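You operate a simulated robot arm through the tools that you are given. There is no shell and no other tool. Be economical: measure what you need, move in short steps, check, and stop when the job is done.

You are at the controls of a simulated robot arm. One attempt, no reset.

## Task
Hand the vacuum over to the cream pump and stop the teal one.
Fine: open the cream inlet only once its gauge is in the green; shut the teal inlet before that pump stops; its case is hot.

It is judged by the outcome, as a careful person would: the job done as asked, and still so three seconds after it is handed in. It fails if anything else is knocked over, pushed out of place, dropped, spilled or broken.

## Robot
A 7-joint arm with a two-finger gripper, on a carriage that runs on a rail from [-0.001, 1.743] to [0, -0.037] (x, y) and turns from -3.63 to 2.164 rad about z. Base frame: it is fixed where the carriage stands at the start and does not move with it; the origin is on the floor, on the carriage's upright axis, x ahead of it, y to its left, z up; the surface under the hand at the start is at about z = 0.56. Lengths are in m, angles in rad, forces in N, time in s.
With the tool pointing down near the work surface it reaches from about 0.24 to 0.74 m from the robot's upright axis, wherever it stands. Its first joint turns from -2.897 to 2.897 rad. Places, roughly: cream pump ballast knob [0.5, 0, 0.8]; cream pump gauge [0.7, 0, 1.1]; cream pump inlet valve [0.7, 0.2, 1]; cream pump switch [0.6, 0, 1]; cream pump tap [0.5, 0.1, 0.7]; pump [0.8, 0.2, 0.8]; teal pump ballast knob [0.5, 0.4, 0.8]; teal pump inlet valve [0.7, 0.5, 1]; teal pump switch [0.6, 0.4, 1]; teal pump tap [0.5, 0.5, 0.7]. Payload 2.45 kg.
Tool frame: the origin (TCP) is the grasp point; the fingertips stand 0.023 m ahead of it; z points along the fingers, y is the line along which they close. The gripper opens to 0.072 m. The gripper's body begins 0.04 m behind the TCP.
Orientation is that of the tool frame in the base frame, as a unit quaternion [x, y, z, w]. With the fingers straight down and closing along the base's y, the tool's x points along the base's -x, its y along +y and its z along -z.

## Interface
- The arm moves only by the tool send_rows. Its argument "increments" is a list of rows, each an object (a shift or turn left out is 0, a gripper value left out holds the last) with "linear": the shift along the tool's x, y, z in m, a list of three; "rotation": the turn, a rotation vector about the tool's x, y, z in rad, a list of three; "hand": the finger opening in m, from 0 to 0.072. In form: [{"linear": [x, y, z], "rotation": [ax, ay, az], "hand": hand}, ...]. A call has 1 to 8 rows; each row shifts and turns the commanded pose from where the row before left it, along the tool's axes as they then stand. Each row takes 0.2 s and may step no farther than 0.05 m and 0.15 rad from the row before; otherwise, or with a gripper value out of range, the whole call is refused. A pose out of reach is approached as far as the arm can. The call stops where the force on the tool passes 50 N (or 10 N more than at its start, if that is more) or the arm is blocked; 0.2 s more then pass. Each finger travels about 0.072 m/s and halts on what it meets, pressing with about 30 N; the grip force reading is that of the motor and also rises with nothing between the fingers. The clock runs only during rows and for 0.2 s after the last one: add rows that do not move to give the fingers time. It gives the time, the measured TCP pose, the force on the tool (base axes), the opening and the grip force at its end, in the units of the frame above (readings bear some noise), with the torque about the TCP (base axes, N m) and any sound that the robot's microphone picked up.
- Cameras (640 x 400 px; columns grow to the right, rows downward): "scene" is now at [0.0293, 0.1911, 1.5193]; the picture's right is [0.00, -1.00, 0.00], its down [-0.67, -0.00, -0.75] and it looks along [0.75, 0.00, -0.67] (base axes); focal length 290 px, centre (320, 200). "wrist" rides on the gripper at [0.078, 0.017, -0.066] in the tool frame; the picture's right is [-0.22, 0.98, 0.00], its down [-0.56, -0.12, -0.82] and it looks along [-0.80, -0.18, 0.57] (tool axes); focal length 234 px, centre (320, 200). There is no depth. A picture from a camera that has moved, and an enlarged one, comes with that camera's place and axes in the base frame and with its lens. The place of the scene camera against the robot may be out by one fixed shift of up to 0.012 m in any direction.
- camera(camera): a new picture of that camera. It takes no simulated time.
- slide_trunk(by): slides the trunk up (or, below 0, down) by that many m; the arm and the scene camera ride with it, the base frame stays. It gives what a move gives, with no picture.
- base_move(legs): drives the robot by 1 to 6 legs, each [ahead, left, turn to the left] in m, m and rad, along the robot's own axes; the way and the turn of a leg run together, so that a leg with both is an arc; at most 1.5 m and 3.142 rad a leg. The arm and the cameras ride along, it lands a little off, and it stops where it bumps. It keeps to its track: a leg is cut to what the track allows. It gives what a move gives.
- aim_head(pan, tilt): turns the head with the scene camera to pan (to the left, within 2.705 rad either way) and tilt (down, from -0.506 to 1.204), counted from straight ahead of the robot. It gives what a move gives.
- close_up(camera, box): a new picture of the part [left, top, right, bottom] of that camera's present view, enlarged. It takes no simulated time.
- finish_job(): hands the job in; it is judged then, once.

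Work in short steps. Places have to be worked out from the pictures, the camera data and where the tool is seen: move nearer, look again, correct. Check each grasp and each placing, and mend what went wrong. You have 120 turns and 90 pictures in all, those below and enlarged ones among them. Open the gripper and draw the arm clear of the work before you hand the job in, unless the task says otherwise; then end with one line.

The tools are called after ">>>" as a command line: name --argument value ..., lists and objects as JSON in quotes. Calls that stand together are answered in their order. send_rows: Moves the arm, as the interface text tells. Its arguments: {"type":"object","properties":{"increments":{"type":"array"}},"required":["increments"]} The other tools are called the same way: slide_trunk (by) slides the trunk up or down; base_move (legs) drives the base; aim_head (pan, tilt) turns the head that bears the scene camera; camera (camera) takes a picture; close_up (camera, box) takes an enlarged picture of a part of a camera's view; finish_job () hands the job in.

At the start:

```text
time: 0.0
eef_pos: [0.4656, 0.0921, 1.2214]
ee_rot: [0.0, 1.0, 0.001, 0.0]
wrist_force: [-0.8, 0.1, 0.5]
moment: [0.0, -0.01, -0.01]
opening: 0.0721
finger_force: 0.1
trunk travel left (down, up): [-0.525, 0.065]
robot x, y, heading: [-0.0003, -0.0001, 0.002]
head pan, tilt: [0.002, 0.73]
```

scene: 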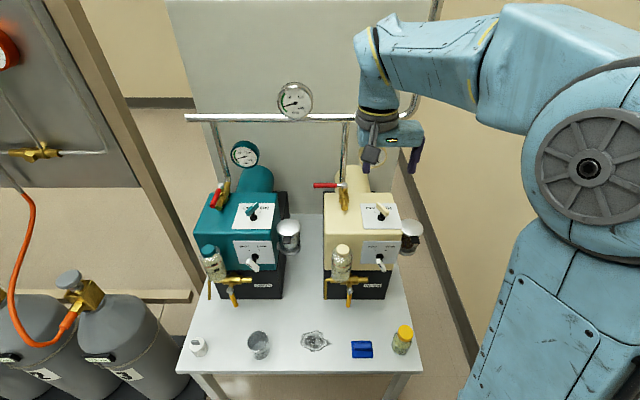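
wrist: 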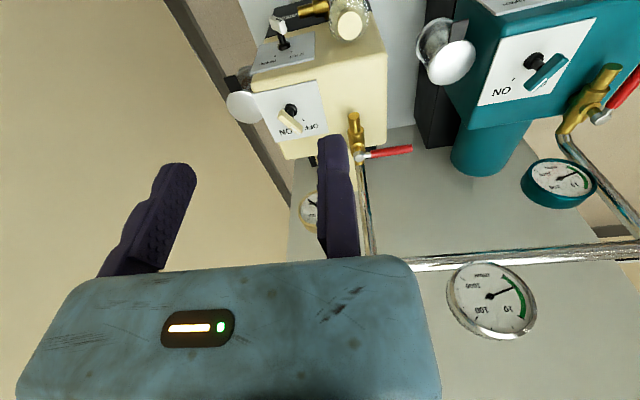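

I start by looking at both pumps enlarged to read switches, knobs, valves and labels.

>>> close_up --camera "scene" --box '[300, 150, 440, 310]'

>>> close_up --camera "scene" --box '[180, 130, 320, 310]'

>>> close_up --camera "wrist" --box '[220, 0, 440, 200]'

>>> close_up --camera "wrist" --box '[420, 0, 640, 220]'

```text
2.50 times, centred on (370, 230) of scene
camera zoom: at [0.0293, 0.1911, 1.5193], right [0.0, -1.0, 0.0], down [-0.67, 0.0, -0.75], along [0.75, 0.0, -0.67], focal length 725 px, centre (195, 125)
```

zoom: 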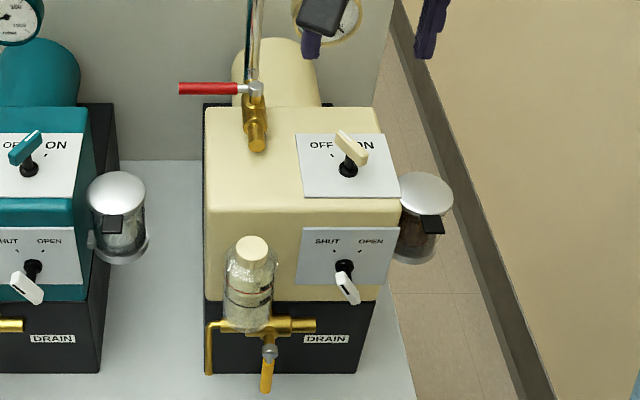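

```text
2.22 times, centred on (250, 220) of scene
camera zoom: at [0.0293, 0.1911, 1.5193], right [0.0, -1.0, 0.0], down [-0.67, 0.0, -0.75], along [0.75, 0.0, -0.67], focal length 644 px, centre (476, 156)
```

zoom: 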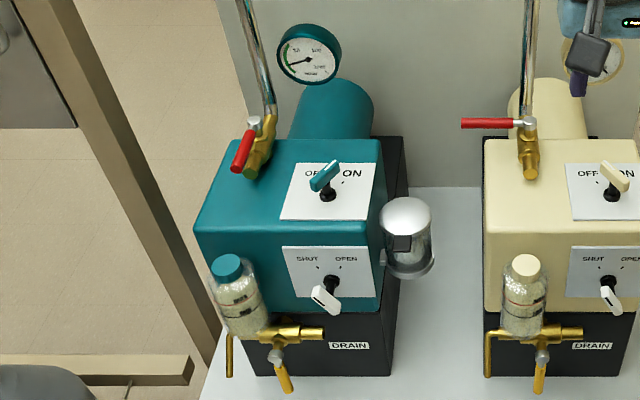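

```text
2.00 times, centred on (330, 100) of wrist
camera zoom: at [0.388, 0.11, 1.2871], right [0.22, 0.98, 0.0], down [0.56, -0.12, 0.82], along [0.8, -0.18, -0.57], focal length 468 px, centre (300, 400)
```

zoom: 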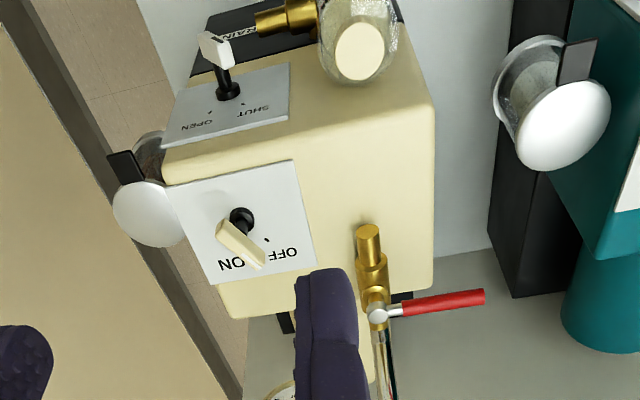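

```text
1.82 times, centred on (530, 110) of wrist
camera zoom: at [0.388, 0.11, 1.2871], right [0.22, 0.98, 0.0], down [0.56, -0.12, 0.82], along [0.8, -0.18, -0.57], focal length 426 px, centre (-62, 364)
```

zoom: 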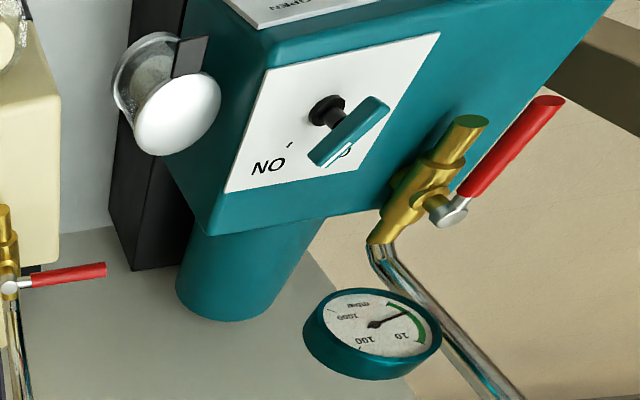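

The cream switch hub triangulates to about (0.60, 0.01, 0.944) on a horizontal panel at z≈0.936. Teal is ON with its inlet open, cream is OFF with its inlet shut. I move above and short of the cream switch to see it better.

>>> send_rows --increments '[{"linear": [0, -0.04, 0]}, {"linear": [0, -0.04, 0]}, {"linear": [-0.04, 0, 0.03]}, {"linear": [-0.04, 0, 0.03]}, {"linear": [0, 0, 0.03]}, {}]'

>>> camera --camera "wrist"

>>> camera --camera "scene"

```text
time: 1.4
eef_pos: [0.5467, 0.0124, 1.1315]
ee_rot: [0.001, 1.0, 0.0, 0.0]
wrist_force: [-0.6, 0.6, 0.4]
moment: [0.01, 0.02, 0.0]
opening: 0.0722
finger_force: 0.2
trunk travel left (down, up): [-0.525, 0.065]
robot x, y, heading: [0.0021, 0.0001, 0.002]
head pan, tilt: [0.002, 0.73]
```

```text
83 pictures are left
camera wrist: at [0.4691, 0.0296, 1.1966], right [0.22, 0.98, 0.0], down [0.56, -0.12, 0.82], along [0.8, -0.18, -0.57], focal length 234 px, centre (320, 200)
```

wrist: 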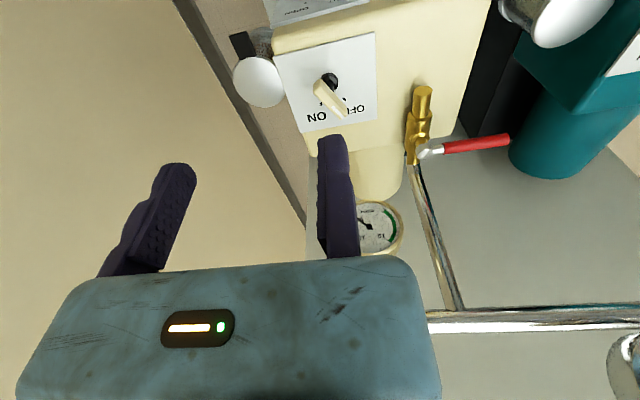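

```text
82 pictures are left
camera scene: at [0.0291, 0.1911, 1.5193], right [0.0, -1.0, 0.0], down [-0.67, 0.0, -0.75], along [0.75, 0.0, -0.67], focal length 290 px, centre (320, 200)
```

scene: 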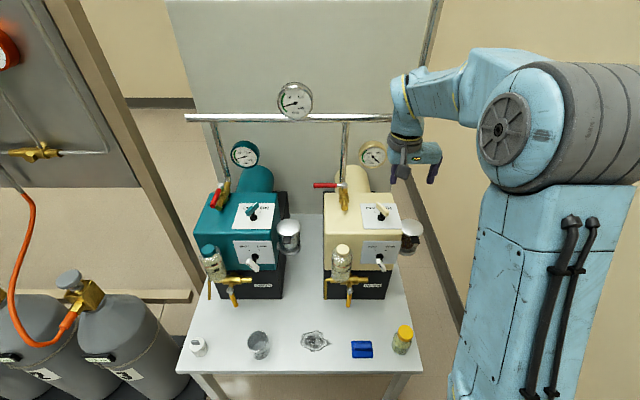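

Zooming in on the cream switch, its gauge and inlet from the wrist camera.

>>> close_up --camera "wrist" --box '[260, 20, 400, 140]'

>>> close_up --camera "scene" --box '[310, 130, 430, 290]'

```text
3.33 times, centred on (330, 80) of wrist
camera zoom: at [0.4691, 0.0296, 1.1966], right [0.22, 0.98, 0.0], down [0.56, -0.12, 0.82], along [0.8, -0.18, -0.57], focal length 781 px, centre (287, 600)
```

zoom: 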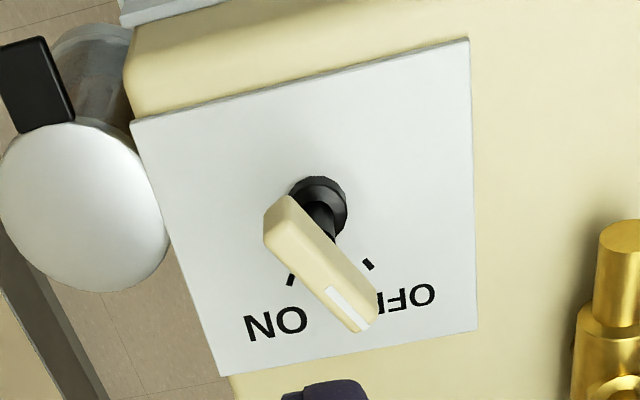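

```text
2.50 times, centred on (370, 210) of scene
camera zoom: at [0.0291, 0.1911, 1.5193], right [0.0, -1.0, 0.0], down [-0.67, 0.0, -0.75], along [0.75, 0.0, -0.67], focal length 725 px, centre (195, 175)
```

zoom: 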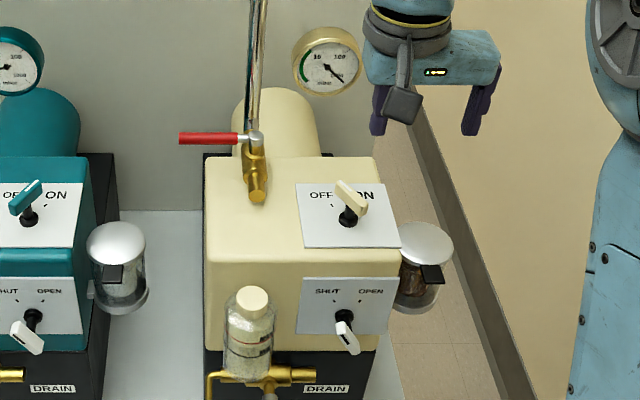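

The cream bar points at the OFF tick (about +27° from base x), with its ON tick at about −33°; the bar's centre is near (0.609, 0.009), top at z≈0.967. The cream gauge reads high. I go above the bar and align.

>>> send_rows --increments '[{"linear": [-0.031, -0.002, 0.03]}, {"linear": [-0.031, -0.001, 0.03]}, {"linear": [0, 0, 0.03], "rotation": [0, 0, -0.12]}, {"rotation": [0, 0, -0.12]}, {"rotation": [0, 0, -0.12]}, {"rotation": [0, 0, -0.11]}, {}]'

>>> camera --camera "wrist"

>>> close_up --camera "scene" --box '[310, 130, 430, 290]'

```text
time: 3.0
eef_pos: [0.6062, 0.0098, 1.0424]
ee_rot: [-0.234, 0.972, -0.001, 0.0]
wrist_force: [-0.4, 0.6, 0.0]
moment: [0.01, -0.01, -0.01]
opening: 0.0723
finger_force: 0.1
trunk travel left (down, up): [-0.525, 0.065]
robot x, y, heading: [-0.0023, -0.0007, -0.001]
head pan, tilt: [0.002, 0.73]
```

```text
79 pictures are left
camera wrist: at [0.5302, -0.01, 1.1069], right [-0.25, 0.97, 0.0], down [0.56, 0.14, 0.82], along [0.79, 0.2, -0.57], focal length 234 px, centre (320, 200)
```

wrist: 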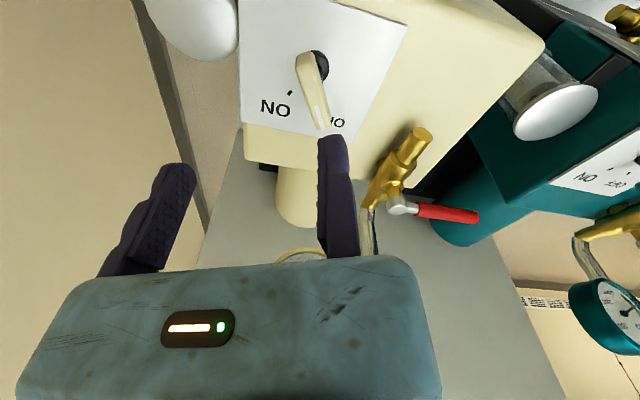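

```text
2.50 times, centred on (370, 210) of scene
camera zoom: at [0.0293, 0.1911, 1.5193], right [0.0, -1.0, 0.0], down [-0.67, 0.0, -0.75], along [0.75, 0.0, -0.67], focal length 725 px, centre (195, 175)
```

zoom: 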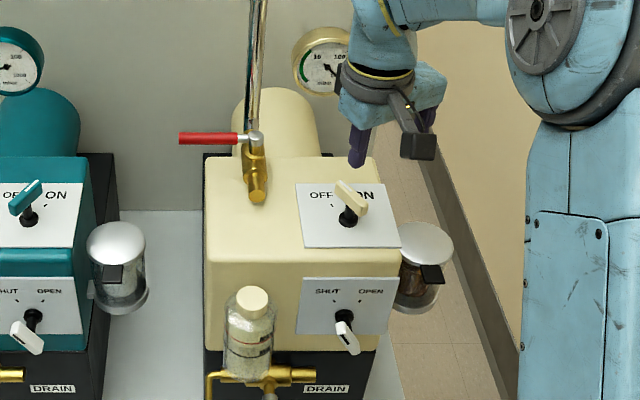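

The wrist view confirms the bar's centre at about (0.611, 0.008) with angle 27°. I descend over it and close.

>>> send_rows --increments '[{"linear": [-0.002, -0.003, 0.035]}, {"linear": [0, 0, 0.034]}, {}, {"hand": 0.03}, {"hand": 0.0}, {}, {}]'

>>> camera --camera "wrist"

```text
time: 3.6
eef_pos: [0.6146, 0.008, 0.9923]
ee_rot: [-0.233, 0.972, -0.003, 0.012]
wrist_force: [3.1, 0.2, 18.0]
moment: [0.0, 0.06, -0.04]
opening: 0.0722
finger_force: 0.1
trunk travel left (down, up): [-0.525, 0.065]
robot x, y, heading: [-0.0013, 0.0028, -0.002]
head pan, tilt: [0.002, 0.73]
stopped in row 3: the force on the tool passed its limit at 69 N (the readings are from after the stop); the commanded pose is now the measured one
```

```text
77 pictures are left
camera wrist: at [0.5351, -0.0109, 1.0547], right [-0.25, 0.97, -0.01], down [0.53, 0.14, 0.83], along [0.81, 0.2, -0.55], focal length 234 px, centre (320, 200)
```

wrist: 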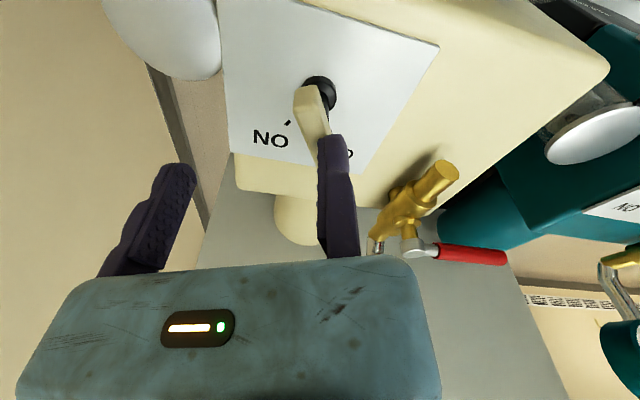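

Force came early, at tip height ≈ the bar's top: a finger landed on the bar. In the wrist picture the fingers sit about 60 px left of where the stated TCP should project, so I lift, close the hand partly and see where the fingers truly are.

>>> send_rows --increments '[{"linear": [0, 0, -0.03]}, {"linear": [0, 0, -0.03], "hand": 0.0}, {}, {}, {}]'

>>> camera --camera "wrist"

>>> camera --camera "scene"

```text
time: 4.8
eef_pos: [0.6107, 0.0074, 1.048]
ee_rot: [-0.233, 0.973, -0.003, 0.009]
wrist_force: [0.7, 0.1, 0.6]
moment: [0.01, 0.01, 0.02]
opening: 0.0
finger_force: 28.3
trunk travel left (down, up): [-0.525, 0.065]
robot x, y, heading: [-0.0003, -0.0017, -0.003]
head pan, tilt: [0.002, 0.73]
```

```text
76 pictures are left
camera wrist: at [0.533, -0.0121, 1.112], right [-0.25, 0.97, 0.0], down [0.54, 0.14, 0.83], along [0.8, 0.2, -0.56], focal length 234 px, centre (320, 200)
```

wrist: 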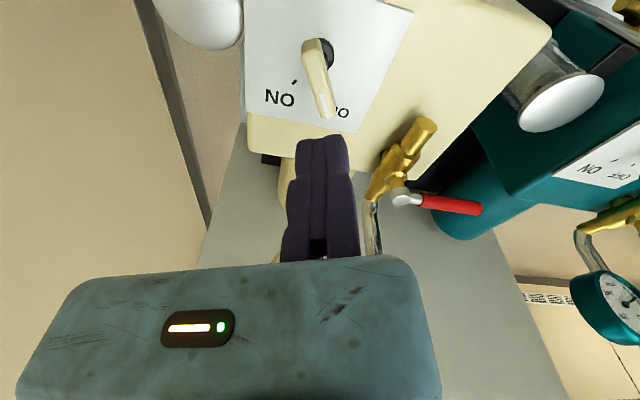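

```text
75 pictures are left
camera scene: at [0.0293, 0.1911, 1.5193], right [0.0, -1.0, 0.0], down [-0.67, 0.0, -0.75], along [0.75, 0.0, -0.67], focal length 290 px, centre (320, 200)
```

scene: 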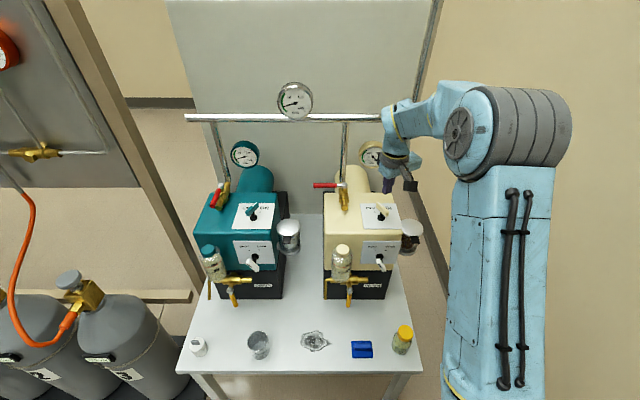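

Closed, the tips meet at (322,140) just as the calibration says, while open the right finger hardly moved: the +y finger is effectively fixed and the −y finger does the travel. I open to 0.03 to confirm.

>>> send_rows --increments '[{"hand": 0.03}, {}, {}]'

>>> camera --camera "wrist"

```text
time: 5.6
eef_pos: [0.6106, 0.0084, 1.0494]
ee_rot: [-0.233, 0.972, -0.001, 0.008]
wrist_force: [0.0, -0.4, 0.0]
moment: [0.0, -0.02, -0.01]
opening: 0.0299
finger_force: 0.1
trunk travel left (down, up): [-0.525, 0.065]
robot x, y, heading: [0.002, -0.0025, -0.003]
head pan, tilt: [0.002, 0.73]
```

```text
74 pictures are left
camera wrist: at [0.533, -0.0121, 1.112], right [-0.25, 0.97, 0.0], down [0.54, 0.14, 0.83], along [0.8, 0.2, -0.56], focal length 234 px, centre (320, 200)
```

wrist: 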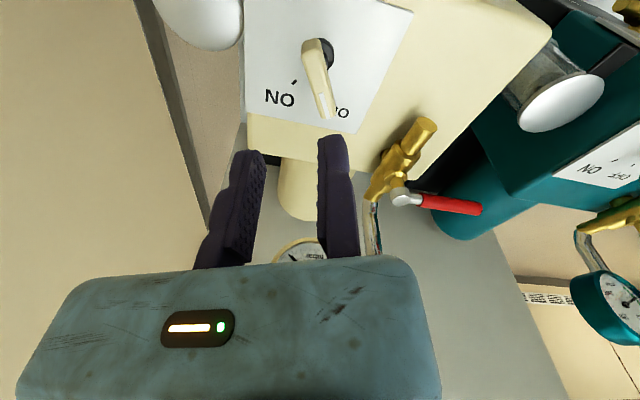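

Confirmed: only the −y finger moves, so the gap lies from −opening to 0 in tool y. I shift +0.008 in tool y so the fixed pad clears the bar, and descend with the hand at 0.03.

>>> send_rows --increments '[{"linear": [0, 0.0075, 0]}, {"linear": [0, 0, 0.035]}, {"linear": [0, 0, 0.02]}, {"linear": [0, 0, 0.018]}, {}]'

>>> camera --camera "wrist"

>>> close_up --camera "scene" --box '[310, 130, 430, 290]'

```text
time: 6.8
eef_pos: [0.6101, 0.0139, 0.9725]
ee_rot: [-0.232, 0.973, -0.002, 0.009]
wrist_force: [-0.1, 0.2, -1.0]
moment: [-0.02, 0.0, 0.01]
opening: 0.0298
finger_force: 0.1
trunk travel left (down, up): [-0.525, 0.065]
robot x, y, heading: [0.0004, 0.0021, 0.004]
head pan, tilt: [0.002, 0.73]
```

```text
73 pictures are left
camera wrist: at [0.5325, -0.0042, 1.0369], right [-0.25, 0.97, 0.0], down [0.54, 0.14, 0.83], along [0.8, 0.2, -0.56], focal length 234 px, centre (320, 200)
```

wrist: 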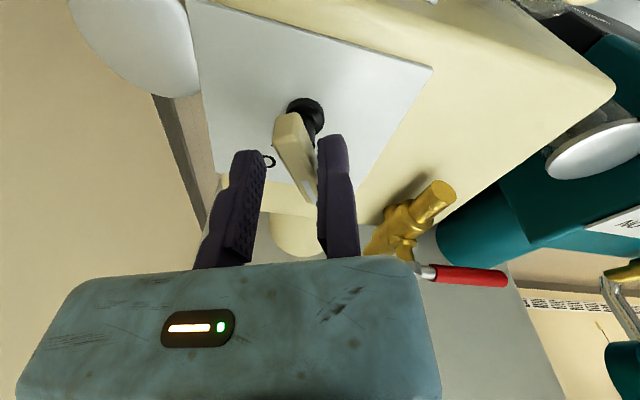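

```text
2.50 times, centred on (370, 210) of scene
camera zoom: at [0.0295, 0.1911, 1.5193], right [0.0, -1.0, 0.0], down [-0.67, 0.0, -0.75], along [0.75, 0.0, -0.67], focal length 725 px, centre (195, 175)
```

zoom: 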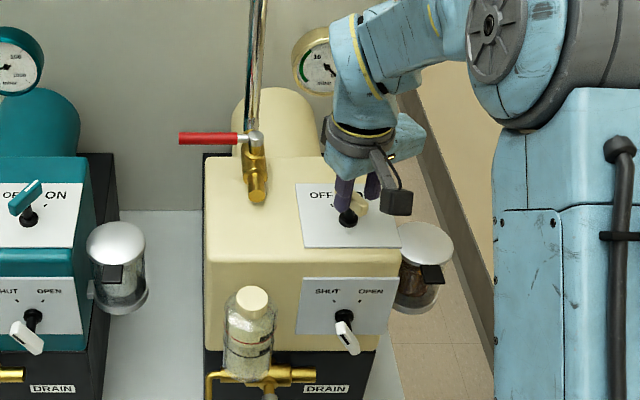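

The bar sits between the pads. I close on it, watching force.

>>> send_rows --increments '[{"hand": 0.0}, {}, {}]'

```text
time: 7.6
eef_pos: [0.6114, 0.0138, 0.9739]
ee_rot: [-0.232, 0.973, -0.002, 0.008]
wrist_force: [9.4, -13.8, 0.6]
moment: [0.22, -0.19, -0.02]
opening: 0.012
finger_force: 39.1
trunk travel left (down, up): [-0.525, 0.065]
robot x, y, heading: [-0.0015, 0.0007, -0.001]
head pan, tilt: [0.002, 0.73]
```

Gripped at 0.012. I shift 2 mm toward −y to relieve the side load, and turn clockwise about the hub.

>>> send_rows --increments '[{"linear": [0, -0.0018, 0]}, {"linear": [-0.0008, 0, 0], "rotation": [0, 0, 0.13]}, {"linear": [-0.0008, 0, 0], "rotation": [0, 0, 0.13]}, {"linear": [-0.0008, 0, 0], "rotation": [0, 0, 0.13]}, {"linear": [-0.0008, 0, 0], "rotation": [0, 0, 0.13]}, {"linear": [-0.0008, 0, 0], "rotation": [0, 0, 0.13]}, {}]'

>>> camera --camera "wrist"

```text
time: 9.2
eef_pos: [0.6154, 0.0147, 0.9732]
ee_rot: [0.092, 0.996, 0.001, 0.008]
wrist_force: [8.5, -7.1, -15.3]
moment: [-0.54, -0.19, 0.01]
opening: 0.0121
finger_force: 38.5
trunk travel left (down, up): [-0.525, 0.065]
robot x, y, heading: [-0.0011, -0.0017, 0.001]
head pan, tilt: [0.002, 0.73]
```

```text
71 pictures are left
camera wrist: at [0.5411, 0.0448, 1.0375], right [0.39, 0.92, 0.01], down [0.52, -0.23, 0.83], along [0.76, -0.32, -0.56], focal length 234 px, centre (320, 200)
```

wrist: 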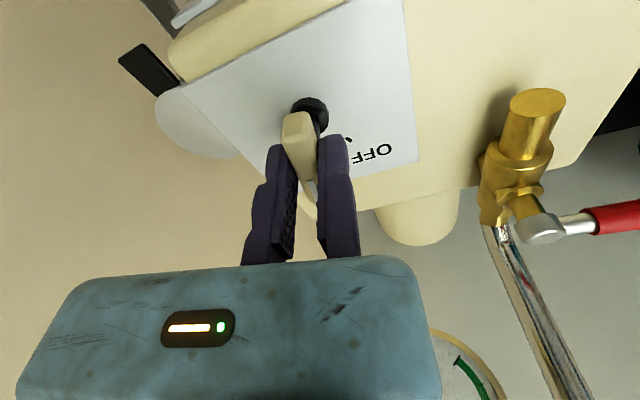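

The bar has followed to about −11°. I continue about 0.4 rad to ON, nudging for the side load.

>>> send_rows --increments '[{"linear": [-0.0008, -0.0006, 0], "rotation": [0, 0, 0.13]}, {"linear": [-0.0008, -0.0006, 0], "rotation": [0, 0, 0.13]}, {"linear": [-0.0008, 0, 0], "rotation": [0, 0, 0.12]}, {}]'

>>> close_up --camera "scene" --box '[310, 130, 430, 290]'

>>> camera --camera "wrist"

```text
time: 10.2
eef_pos: [0.6165, 0.013, 0.9737]
ee_rot: [0.277, 0.961, 0.002, 0.007]
wrist_force: [2.8, 1.2, -24.2]
moment: [-0.43, -0.07, 0.68]
opening: 0.0121
finger_force: 39.0
trunk travel left (down, up): [-0.525, 0.065]
robot x, y, heading: [0.0008, 0.0025, 0.0]
head pan, tilt: [0.002, 0.73]
```

```text
2.50 times, centred on (370, 210) of scene
camera zoom: at [0.0314, 0.1913, 1.5191], right [0.0, -1.0, 0.0], down [-0.67, 0.0, -0.74], along [0.74, 0.0, -0.67], focal length 725 px, centre (195, 175)
```

zoom: 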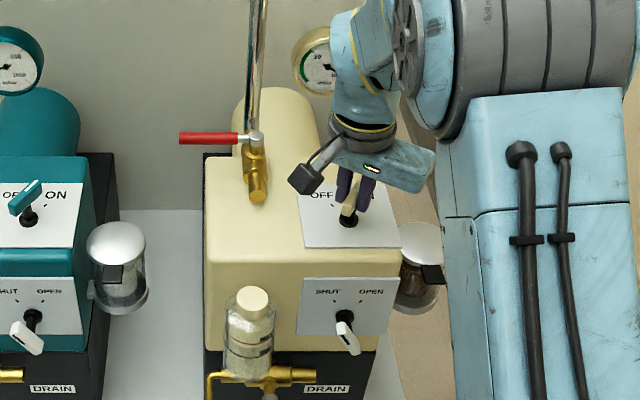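

```text
69 pictures are left
camera wrist: at [0.56, 0.0692, 1.0383], right [0.7, 0.71, 0.01], down [0.4, -0.4, 0.82], along [0.59, -0.58, -0.57], focal length 234 px, centre (320, 200)
```

wrist: 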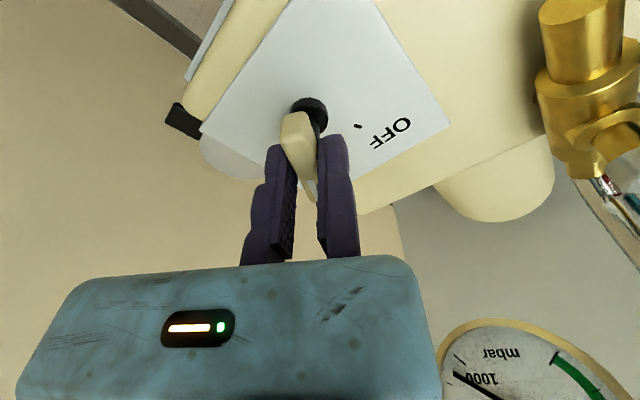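

The tool is at −32° and 0.68 Nm shows against the stop, so the switch should be ON. I release, lift straight up, and read the gauge.

>>> send_rows --increments '[{"hand": 0.03}, {}, {"linear": [0, 0.001, -0.04]}, {"linear": [0, 0, -0.04]}, {"linear": [0, 0, -0.03]}, {}]'

>>> camera --camera "wrist"

>>> close_up --camera "scene" --box '[310, 130, 430, 290]'

```text
time: 11.6
eef_pos: [0.6137, 0.0117, 1.0868]
ee_rot: [0.277, 0.961, 0.003, 0.008]
wrist_force: [-0.3, -0.9, 0.3]
moment: [0.03, 0.0, 0.02]
opening: 0.03
finger_force: 0.0
trunk travel left (down, up): [-0.525, 0.065]
robot x, y, heading: [0.0, -0.001, -0.002]
head pan, tilt: [0.002, 0.73]
```

```text
68 pictures are left
camera wrist: at [0.5563, 0.0677, 1.1507], right [0.7, 0.71, 0.01], down [0.39, -0.4, 0.83], along [0.59, -0.58, -0.56], focal length 234 px, centre (320, 200)
```

wrist: 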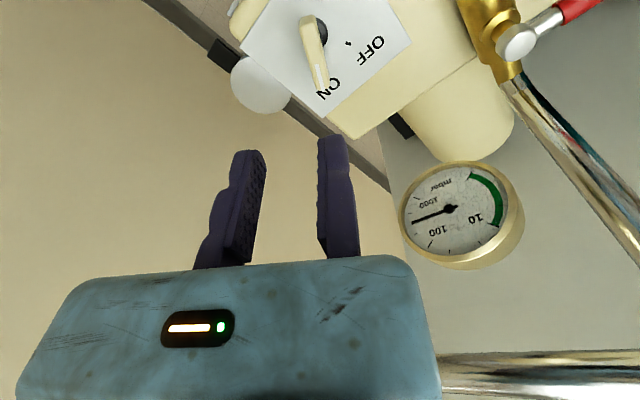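

```text
2.50 times, centred on (370, 210) of scene
camera zoom: at [0.0292, 0.1911, 1.5193], right [0.0, -1.0, 0.0], down [-0.67, 0.0, -0.75], along [0.75, 0.0, -0.67], focal length 725 px, centre (195, 175)
```

zoom: 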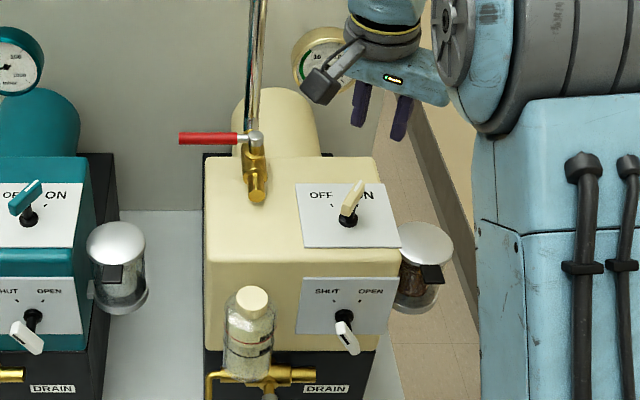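

Switch is at ON and the cream gauge needle is falling from 1000. While it pumps I raise a bit, turn the tool straight again and check the gauge.

>>> send_rows --increments '[{"linear": [0, 0, -0.04], "rotation": [0, 0, -0.14], "hand": 0.0}, {"linear": [0, 0, -0.03], "rotation": [0, 0, -0.14]}, {"rotation": [0, 0, -0.14]}, {"rotation": [0, 0, -0.14]}, {"linear": [0.05, 0, 0]}, {"linear": [0.05, 0, 0]}, {}]'

>>> camera --camera "wrist"

>>> close_up --camera "scene" --box '[180, 70, 440, 220]'

```text
time: 13.2
eef_pos: [0.5136, 0.0111, 1.1539]
ee_rot: [0.0, 1.0, 0.0, 0.009]
wrist_force: [-0.1, 0.6, 0.4]
moment: [0.03, 0.0, -0.01]
opening: 0.0
finger_force: 28.0
trunk travel left (down, up): [-0.525, 0.065]
robot x, y, heading: [0.0013, -0.0017, 0.005]
head pan, tilt: [0.002, 0.73]
```

```text
66 pictures are left
camera wrist: at [0.4345, 0.0293, 1.2171], right [0.22, 0.98, 0.0], down [0.55, -0.13, 0.83], along [0.81, -0.18, -0.56], focal length 234 px, centre (320, 200)
```

wrist: 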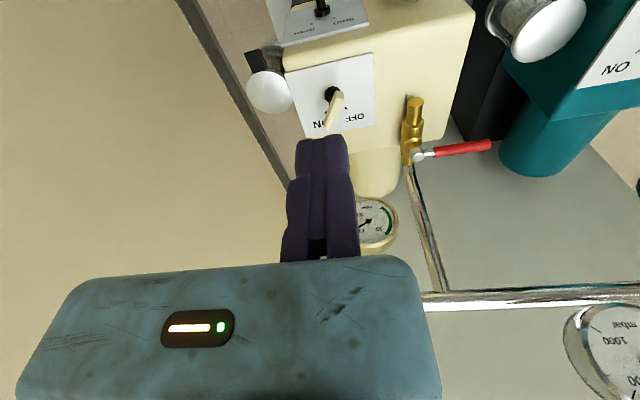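

```text
2.46 times, centred on (310, 145) of scene
camera zoom: at [0.0287, 0.1911, 1.5193], right [0.0, -1.0, 0.0], down [-0.67, 0.0, -0.75], along [0.75, 0.0, -0.67], focal length 714 px, centre (345, 335)
```

zoom: 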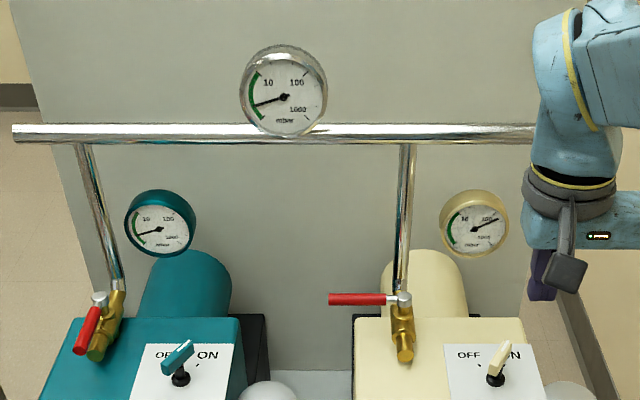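

Cream is pumping down, needle between 1000 and 100. Meanwhile I drive the base 0.17 left along its rail so the inlet valve is within comfortable reach.

>>> base_move --legs '[[0, 0.17, 0]]'

>>> camera --camera "wrist"

>>> camera --camera "scene"

```text
time: 14.7
eef_pos: [0.5136, 0.1804, 1.153]
ee_rot: [0.002, 1.0, 0.0, 0.009]
wrist_force: [0.1, -0.2, -1.1]
moment: [-0.01, 0.03, 0.0]
opening: 0.0002
finger_force: 28.7
trunk travel left (down, up): [-0.525, 0.065]
robot x, y, heading: [-0.0004, 0.167, -0.003]
head pan, tilt: [0.002, 0.73]
```

```text
64 pictures are left
camera wrist: at [0.4354, 0.1978, 1.2171], right [0.22, 0.98, 0.0], down [0.55, -0.13, 0.83], along [0.81, -0.18, -0.56], focal length 234 px, centre (320, 200)
```

wrist: 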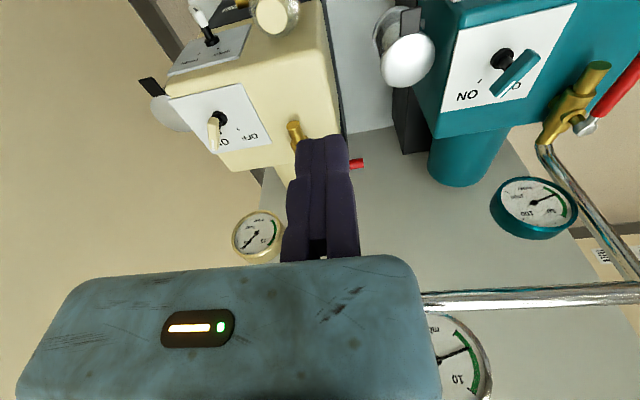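

```text
63 pictures are left
camera scene: at [0.0297, 0.3606, 1.5192], right [0.0, -1.0, 0.0], down [-0.67, 0.0, -0.75], along [0.75, 0.0, -0.67], focal length 290 px, centre (320, 200)
```

scene: 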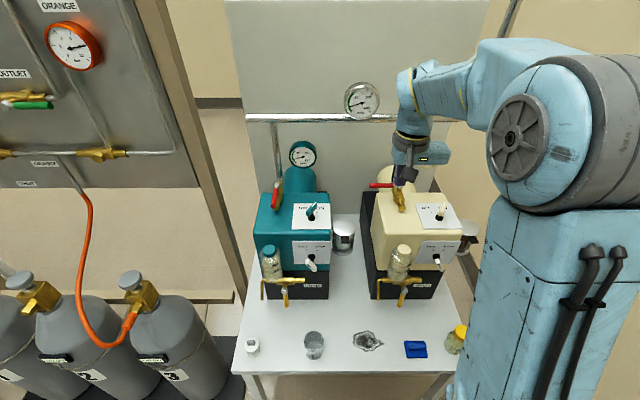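

The header pipe is at about x=0.77, z=1.16, so I lean the hand back 0.39 rad to keep clear of it. I put the closed fingers above the far side of the cream lever (pivot ≈(0.69, 0.11, 0.985), tip y≈0.205), not touching it yet.

>>> send_rows --increments '[{"rotation": [0, -0.13, 0]}, {"rotation": [0, -0.13, 0]}, {"rotation": [0, -0.13, 0]}, {"linear": [-0.0292, -0.003, 0.0321]}, {"linear": [-0.0292, -0.003, 0.0321]}, {"linear": [-0.0292, -0.003, 0.0321]}, {"linear": [-0.0292, -0.003, 0.0321]}, {"linear": [-0.0292, -0.003, 0.0321]}]'

>>> camera --camera "wrist"

>>> close_up --camera "scene" --box '[340, 70, 480, 220]'

```text
time: 16.5
eef_pos: [0.7143, 0.1637, 1.0639]
ee_rot: [0.002, 0.979, -0.001, 0.203]
wrist_force: [0.4, -0.7, 0.9]
moment: [0.02, 0.0, -0.03]
opening: 0.0
finger_force: 28.4
trunk travel left (down, up): [-0.525, 0.065]
robot x, y, heading: [0.0031, 0.169, -0.005]
head pan, tilt: [0.002, 0.73]
```

```text
62 pictures are left
camera wrist: at [0.6174, 0.1817, 1.0926], right [0.2, 0.98, 0.09], down [0.19, -0.13, 0.97], along [0.96, -0.18, -0.21], focal length 234 px, centre (320, 200)
```

wrist: 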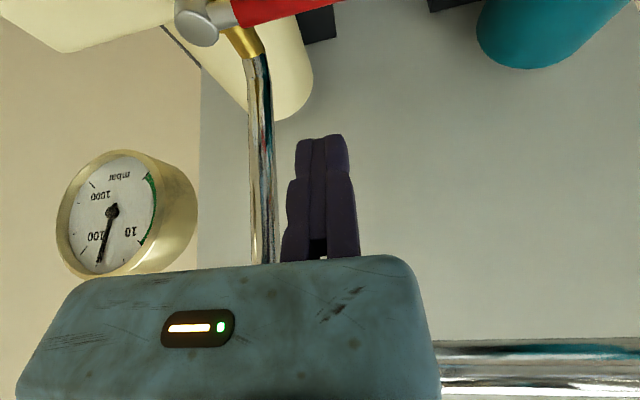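

```text
2.67 times, centred on (410, 145) of scene
camera zoom: at [0.0297, 0.3604, 1.5193], right [0.0, -1.0, 0.0], down [-0.67, 0.0, -0.75], along [0.75, 0.0, -0.67], focal length 773 px, centre (80, 347)
```

zoom: 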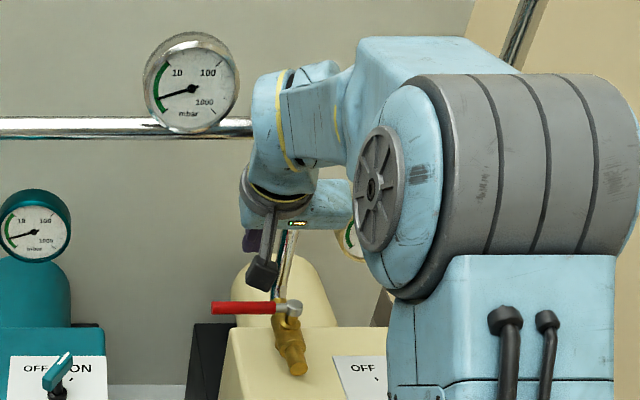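

The cream gauge is at about 100 and falling; not green yet. I wait above without touching the lever.

>>> send_rows --increments '[{}, {}, {}, {}, {}, {}, {}, {}]'

>>> send_rows --increments '[{}, {}, {}, {}, {}, {}, {}, {}]'

>>> close_up --camera "wrist" --box '[40, 130, 220, 290]'

```text
time: 18.3
eef_pos: [0.7143, 0.1647, 1.0646]
ee_rot: [0.002, 0.979, 0.0, 0.202]
wrist_force: [-0.1, 0.0, 0.1]
moment: [0.0, -0.02, 0.03]
opening: 0.0
finger_force: 28.8
trunk travel left (down, up): [-0.525, 0.065]
robot x, y, heading: [0.0018, 0.1698, -0.003]
head pan, tilt: [0.002, 0.73]
```

```text
time: 20.1
eef_pos: [0.7137, 0.1643, 1.0642]
ee_rot: [0.002, 0.98, 0.0, 0.201]
wrist_force: [0.1, 0.6, 0.8]
moment: [0.01, -0.03, 0.01]
opening: 0.0
finger_force: 28.4
trunk travel left (down, up): [-0.525, 0.065]
robot x, y, heading: [0.0018, 0.1697, -0.002]
head pan, tilt: [0.002, 0.73]
```

```text
2.50 times, centred on (130, 210) of wrist
camera zoom: at [0.6169, 0.1819, 1.0928], right [0.2, 0.98, 0.09], down [0.19, -0.13, 0.97], along [0.96, -0.18, -0.21], focal length 585 px, centre (795, 175)
```

zoom: 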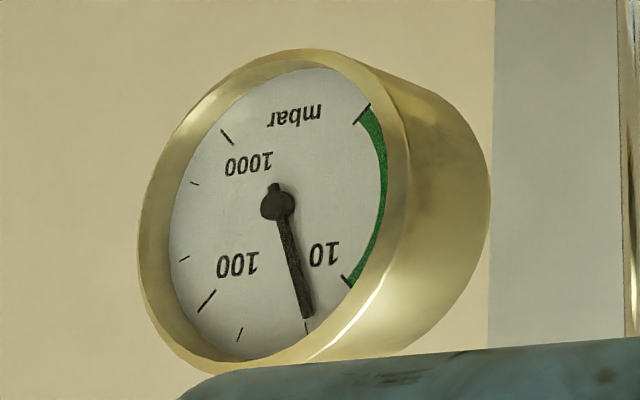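

The needle is between 100 and 10; a few more seconds are needed.

>>> send_rows --increments '[{}, {}, {}, {}, {}, {}, {}, {}]'

>>> send_rows --increments '[{}, {}, {}, {}, {}, {}, {}, {}]'

>>> close_up --camera "wrist" --box '[40, 130, 220, 290]'

```text
time: 21.9
eef_pos: [0.7125, 0.1643, 1.064]
ee_rot: [0.001, 0.979, 0.0, 0.202]
wrist_force: [0.2, 0.2, 0.6]
moment: [0.03, 0.03, -0.01]
opening: 0.0
finger_force: 28.5
trunk travel left (down, up): [-0.525, 0.065]
robot x, y, heading: [-0.0017, 0.1685, -0.001]
head pan, tilt: [0.002, 0.73]
```

```text
time: 23.7
eef_pos: [0.7142, 0.1647, 1.063]
ee_rot: [0.001, 0.979, 0.0, 0.202]
wrist_force: [-0.2, -0.1, 0.1]
moment: [-0.02, -0.04, 0.0]
opening: 0.0
finger_force: 28.4
trunk travel left (down, up): [-0.525, 0.065]
robot x, y, heading: [0.002, 0.1738, -0.001]
head pan, tilt: [0.002, 0.73]
```

```text
2.50 times, centred on (130, 210) of wrist
camera zoom: at [0.6169, 0.1819, 1.0928], right [0.2, 0.98, 0.09], down [0.19, -0.13, 0.97], along [0.96, -0.18, -0.21], focal length 585 px, centre (795, 175)
```

zoom: 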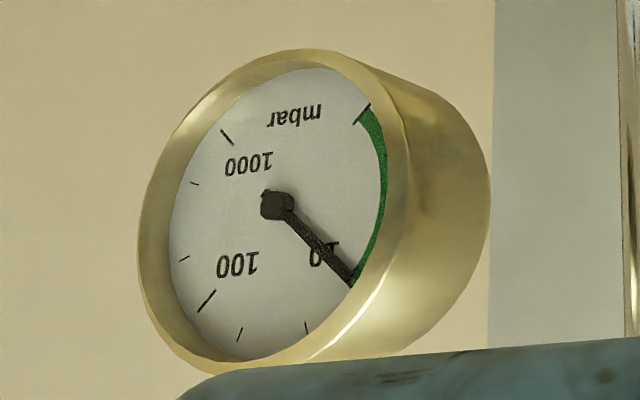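

The needle is just at the edge of the green; I wait a little longer to be well inside.

>>> send_rows --increments '[{}, {}, {}, {}, {}, {}, {}, {}]'

>>> send_rows --increments '[{}, {}, {}, {}, {}, {}, {}, {}]'

>>> close_up --camera "wrist" --box '[40, 130, 220, 290]'

```text
time: 25.5
eef_pos: [0.7134, 0.1648, 1.0637]
ee_rot: [0.001, 0.98, 0.0, 0.201]
wrist_force: [0.2, -0.1, -0.4]
moment: [0.0, -0.04, 0.0]
opening: 0.0
finger_force: 28.5
trunk travel left (down, up): [-0.525, 0.065]
robot x, y, heading: [0.004, 0.1718, -0.004]
head pan, tilt: [0.002, 0.73]
```

```text
time: 27.3
eef_pos: [0.7143, 0.1642, 1.0636]
ee_rot: [0.002, 0.979, -0.001, 0.202]
wrist_force: [-0.2, -0.6, 1.0]
moment: [0.02, -0.01, 0.01]
opening: 0.0
finger_force: 29.0
trunk travel left (down, up): [-0.525, 0.065]
robot x, y, heading: [-0.0017, 0.1672, -0.004]
head pan, tilt: [0.002, 0.73]
```

```text
2.50 times, centred on (130, 210) of wrist
camera zoom: at [0.6169, 0.1819, 1.0928], right [0.2, 0.98, 0.09], down [0.19, -0.13, 0.97], along [0.96, -0.18, -0.21], focal length 585 px, centre (795, 175)
```

zoom: 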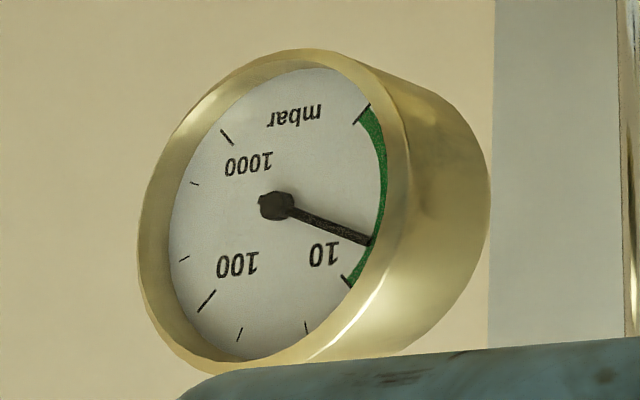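

The cream gauge is well inside the green. I lower the fingers behind the lever (to TCP z≈0.993).

>>> send_rows --increments '[{"linear": [0.0089, 0, 0.0216]}, {"linear": [0.0089, 0, 0.0216]}, {"linear": [0.0089, 0, 0.0216]}, {}]'

>>> camera --camera "wrist"

>>> close_up --camera "scene" --box '[350, 130, 450, 230]'

```text
time: 28.3
eef_pos: [0.7152, 0.1643, 0.9932]
ee_rot: [0.001, 0.979, 0.001, 0.202]
wrist_force: [-0.1, -0.3, 0.0]
moment: [0.01, 0.0, 0.01]
opening: 0.0
finger_force: 28.8
trunk travel left (down, up): [-0.525, 0.065]
robot x, y, heading: [-0.0039, 0.1681, 0.002]
head pan, tilt: [0.002, 0.73]
```

```text
57 pictures are left
camera wrist: at [0.6168, 0.1817, 1.0224], right [0.2, 0.98, 0.09], down [0.19, -0.13, 0.97], along [0.96, -0.18, -0.21], focal length 234 px, centre (320, 200)
```

wrist: 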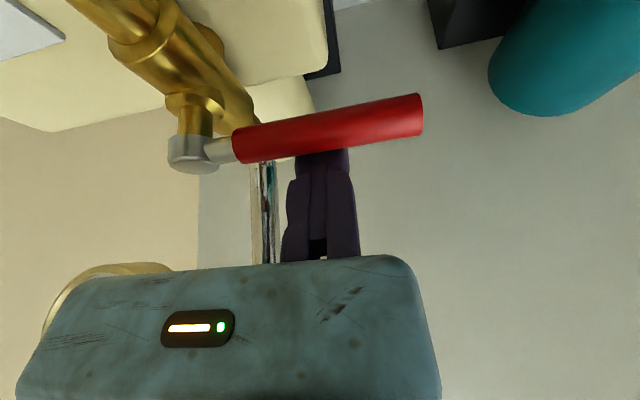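

```text
4.00 times, centred on (400, 180) of scene
camera zoom: at [0.0299, 0.3604, 1.5193], right [0.0, -1.0, 0.0], down [-0.67, 0.0, -0.74], along [0.74, 0.0, -0.67], focal length 1160 px, centre (0, 280)
```

zoom: 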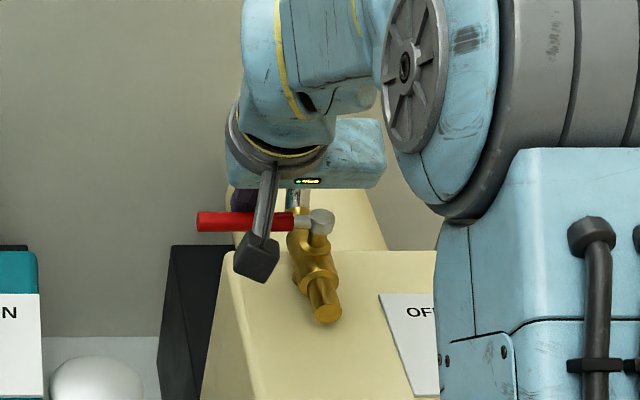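

The fingers are cleanly behind the lever. I sweep it counterclockwise (+y → −x) along an arc about the pivot, first half.

>>> send_rows --increments '[{"linear": [0.012, 0.005, -0.005]}, {"linear": [0.0139, 0.002, -0.0057]}, {"linear": [0.0139, 0.001, -0.0057]}, {"linear": [0.012, -0.006, -0.005]}, {"linear": [0.012, -0.008, -0.005]}, {}]'

>>> camera --camera "wrist"

```text
time: 29.7
eef_pos: [0.6433, 0.1581, 0.9934]
ee_rot: [0.002, 0.979, -0.001, 0.202]
wrist_force: [0.3, 0.1, -0.4]
moment: [0.03, 0.0, 0.01]
opening: 0.0
finger_force: 27.5
trunk travel left (down, up): [-0.525, 0.065]
robot x, y, heading: [-0.0019, 0.1684, -0.006]
head pan, tilt: [0.002, 0.73]
```

```text
55 pictures are left
camera wrist: at [0.5466, 0.1754, 1.0225], right [0.2, 0.98, 0.09], down [0.19, -0.13, 0.97], along [0.96, -0.18, -0.21], focal length 234 px, centre (320, 200)
```

wrist: 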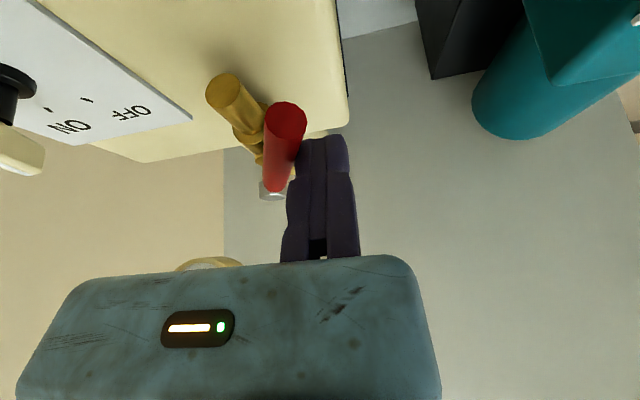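

The lever is following, at about 70°. I push the rest toward −y until the stop.

>>> send_rows --increments '[{"linear": [0.008, -0.012, -0.003]}, {"linear": [0.004, -0.012, -0.002]}, {"linear": [0, -0.008, 0]}, {}]'

>>> camera --camera "wrist"

>>> close_up --camera "scene" --box '[330, 80, 450, 230]'

```text
time: 30.7
eef_pos: [0.6299, 0.13, 0.9929]
ee_rot: [0.001, 0.979, 0.0, 0.203]
wrist_force: [-1.8, 5.1, 2.0]
moment: [0.06, 0.05, 0.04]
opening: 0.0002
finger_force: 28.2
trunk travel left (down, up): [-0.525, 0.065]
robot x, y, heading: [-0.0026, 0.173, 0.004]
head pan, tilt: [0.002, 0.73]
```

```text
54 pictures are left
camera wrist: at [0.5329, 0.1463, 1.0219], right [0.2, 0.98, 0.09], down [0.19, -0.13, 0.97], along [0.96, -0.18, -0.21], focal length 234 px, centre (320, 200)
```

wrist: 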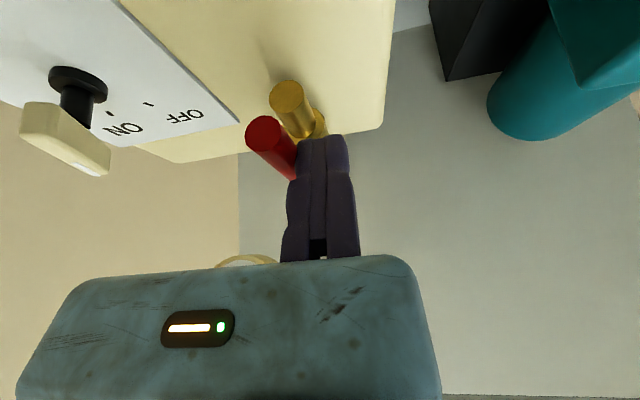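

```text
2.67 times, centred on (390, 155) of scene
camera zoom: at [0.0295, 0.361, 1.5192], right [0.0, -1.0, 0.0], down [-0.67, 0.0, -0.75], along [0.75, 0.0, -0.67], focal length 773 px, centre (133, 320)
```

zoom: 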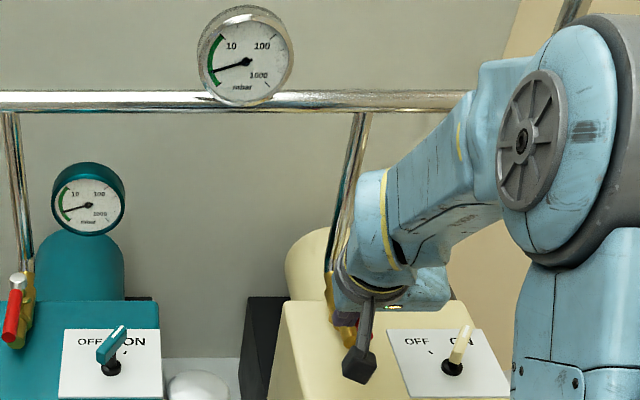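

The lever tip is at about (0.609, 0.113), parallel with the body, with 5 N contact. A slight further push checks for the stop.

>>> send_rows --increments '[{"linear": [0, -0.004, 0]}, {"linear": [0, -0.004, 0]}, {}]'

```text
time: 31.5
eef_pos: [0.6293, 0.1293, 0.992]
ee_rot: [-0.003, 0.979, 0.002, 0.202]
wrist_force: [-4.7, 41.1, 0.0]
moment: [0.6, 0.08, 0.22]
opening: 0.0
finger_force: 28.7
trunk travel left (down, up): [-0.525, 0.065]
robot x, y, heading: [-0.0015, 0.1711, -0.002]
head pan, tilt: [0.002, 0.73]
```

41 N with no further motion: the lever is at its open stop. I back off sideways, rise, and look at the gauges.

>>> send_rows --increments '[{"linear": [0, 0.015, 0]}, {"linear": [0, 0.025, 0]}, {"linear": [-0.0152, 0, -0.037]}, {"linear": [-0.0152, 0, -0.037]}, {"linear": [-0.0152, 0, -0.037]}, {"linear": [0.035, 0, -0.015]}, {"linear": [0.035, 0, -0.015]}, {}]'

>>> camera --camera "wrist"

>>> close_up --camera "scene" --box '[240, 70, 480, 220]'

```text
time: 33.3
eef_pos: [0.5515, 0.159, 1.1143]
ee_rot: [0.001, 0.979, 0.0, 0.202]
wrist_force: [-0.2, 1.0, -0.7]
moment: [0.01, -0.03, -0.04]
opening: 0.0
finger_force: 28.0
trunk travel left (down, up): [-0.525, 0.065]
robot x, y, heading: [0.0005, 0.1668, -0.001]
head pan, tilt: [0.002, 0.73]
```

```text
52 pictures are left
camera wrist: at [0.4537, 0.1769, 1.1422], right [0.2, 0.98, 0.09], down [0.19, -0.13, 0.97], along [0.96, -0.18, -0.21], focal length 234 px, centre (320, 200)
```

wrist: 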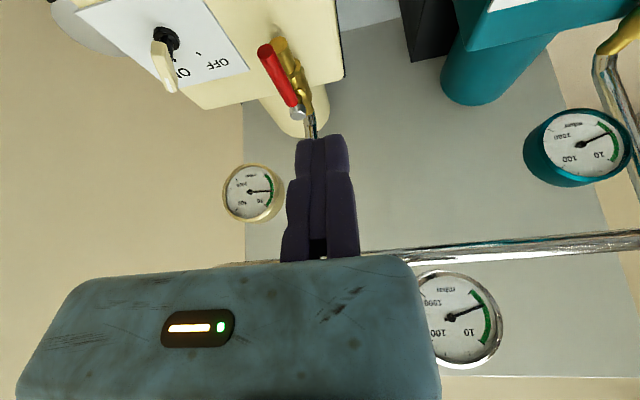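

```text
2.67 times, centred on (360, 145) of scene
camera zoom: at [0.0291, 0.3604, 1.5193], right [0.0, -1.0, 0.0], down [-0.67, 0.0, -0.75], along [0.75, 0.0, -0.67], focal length 773 px, centre (213, 347)
```

zoom: 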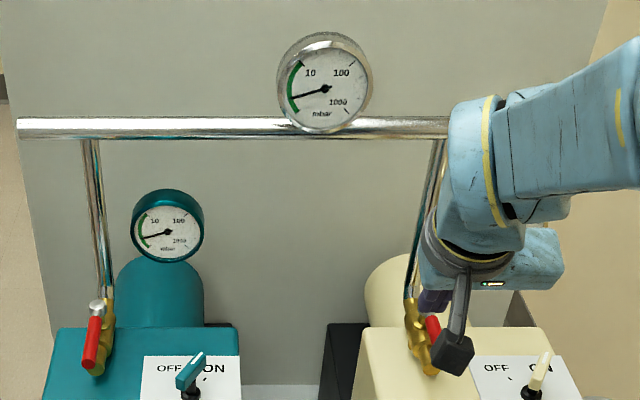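

Cream lever is in line with the pipe, and cream, header and teal gauges are all in the green. Next I drive left 0.33 to stand in front of the teal valve.

>>> base_move --legs '[[0, 0.33, 0]]'

>>> camera --camera "wrist"

>>> camera --camera "scene"

```text
time: 35.5
eef_pos: [0.5509, 0.4889, 1.1129]
ee_rot: [0.003, 0.979, -0.001, 0.202]
wrist_force: [0.4, 0.3, 0.9]
moment: [-0.01, 0.0, 0.04]
opening: 0.0001
finger_force: 28.7
trunk travel left (down, up): [-0.525, 0.065]
robot x, y, heading: [0.0004, 0.5007, -0.005]
head pan, tilt: [0.002, 0.73]
```

```text
50 pictures are left
camera wrist: at [0.4544, 0.5061, 1.1421], right [0.2, 0.98, 0.09], down [0.19, -0.13, 0.97], along [0.96, -0.18, -0.21], focal length 234 px, centre (320, 200)
```

wrist: 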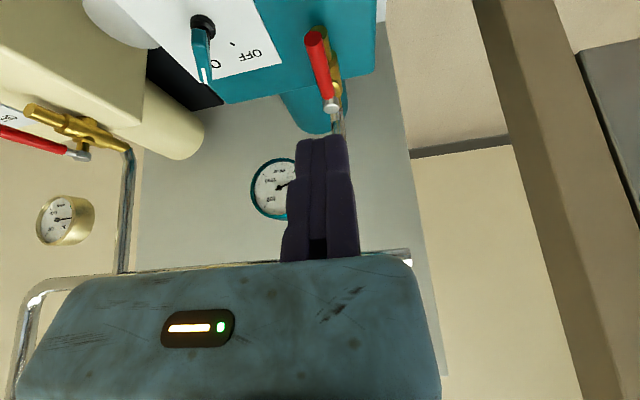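

```text
49 pictures are left
camera scene: at [0.0298, 0.6902, 1.5193], right [0.0, -1.0, 0.0], down [-0.67, 0.0, -0.75], along [0.75, 0.0, -0.67], focal length 290 px, centre (320, 200)
```

scene: 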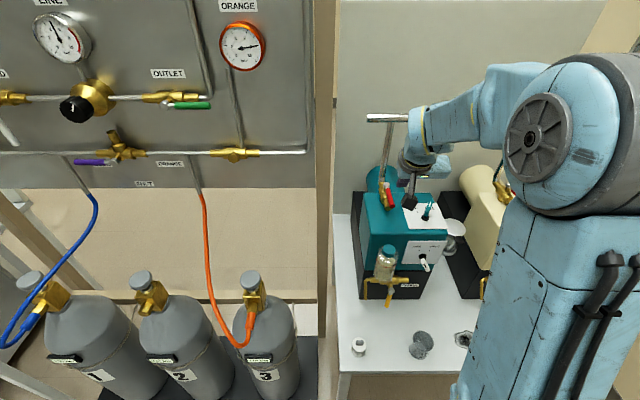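

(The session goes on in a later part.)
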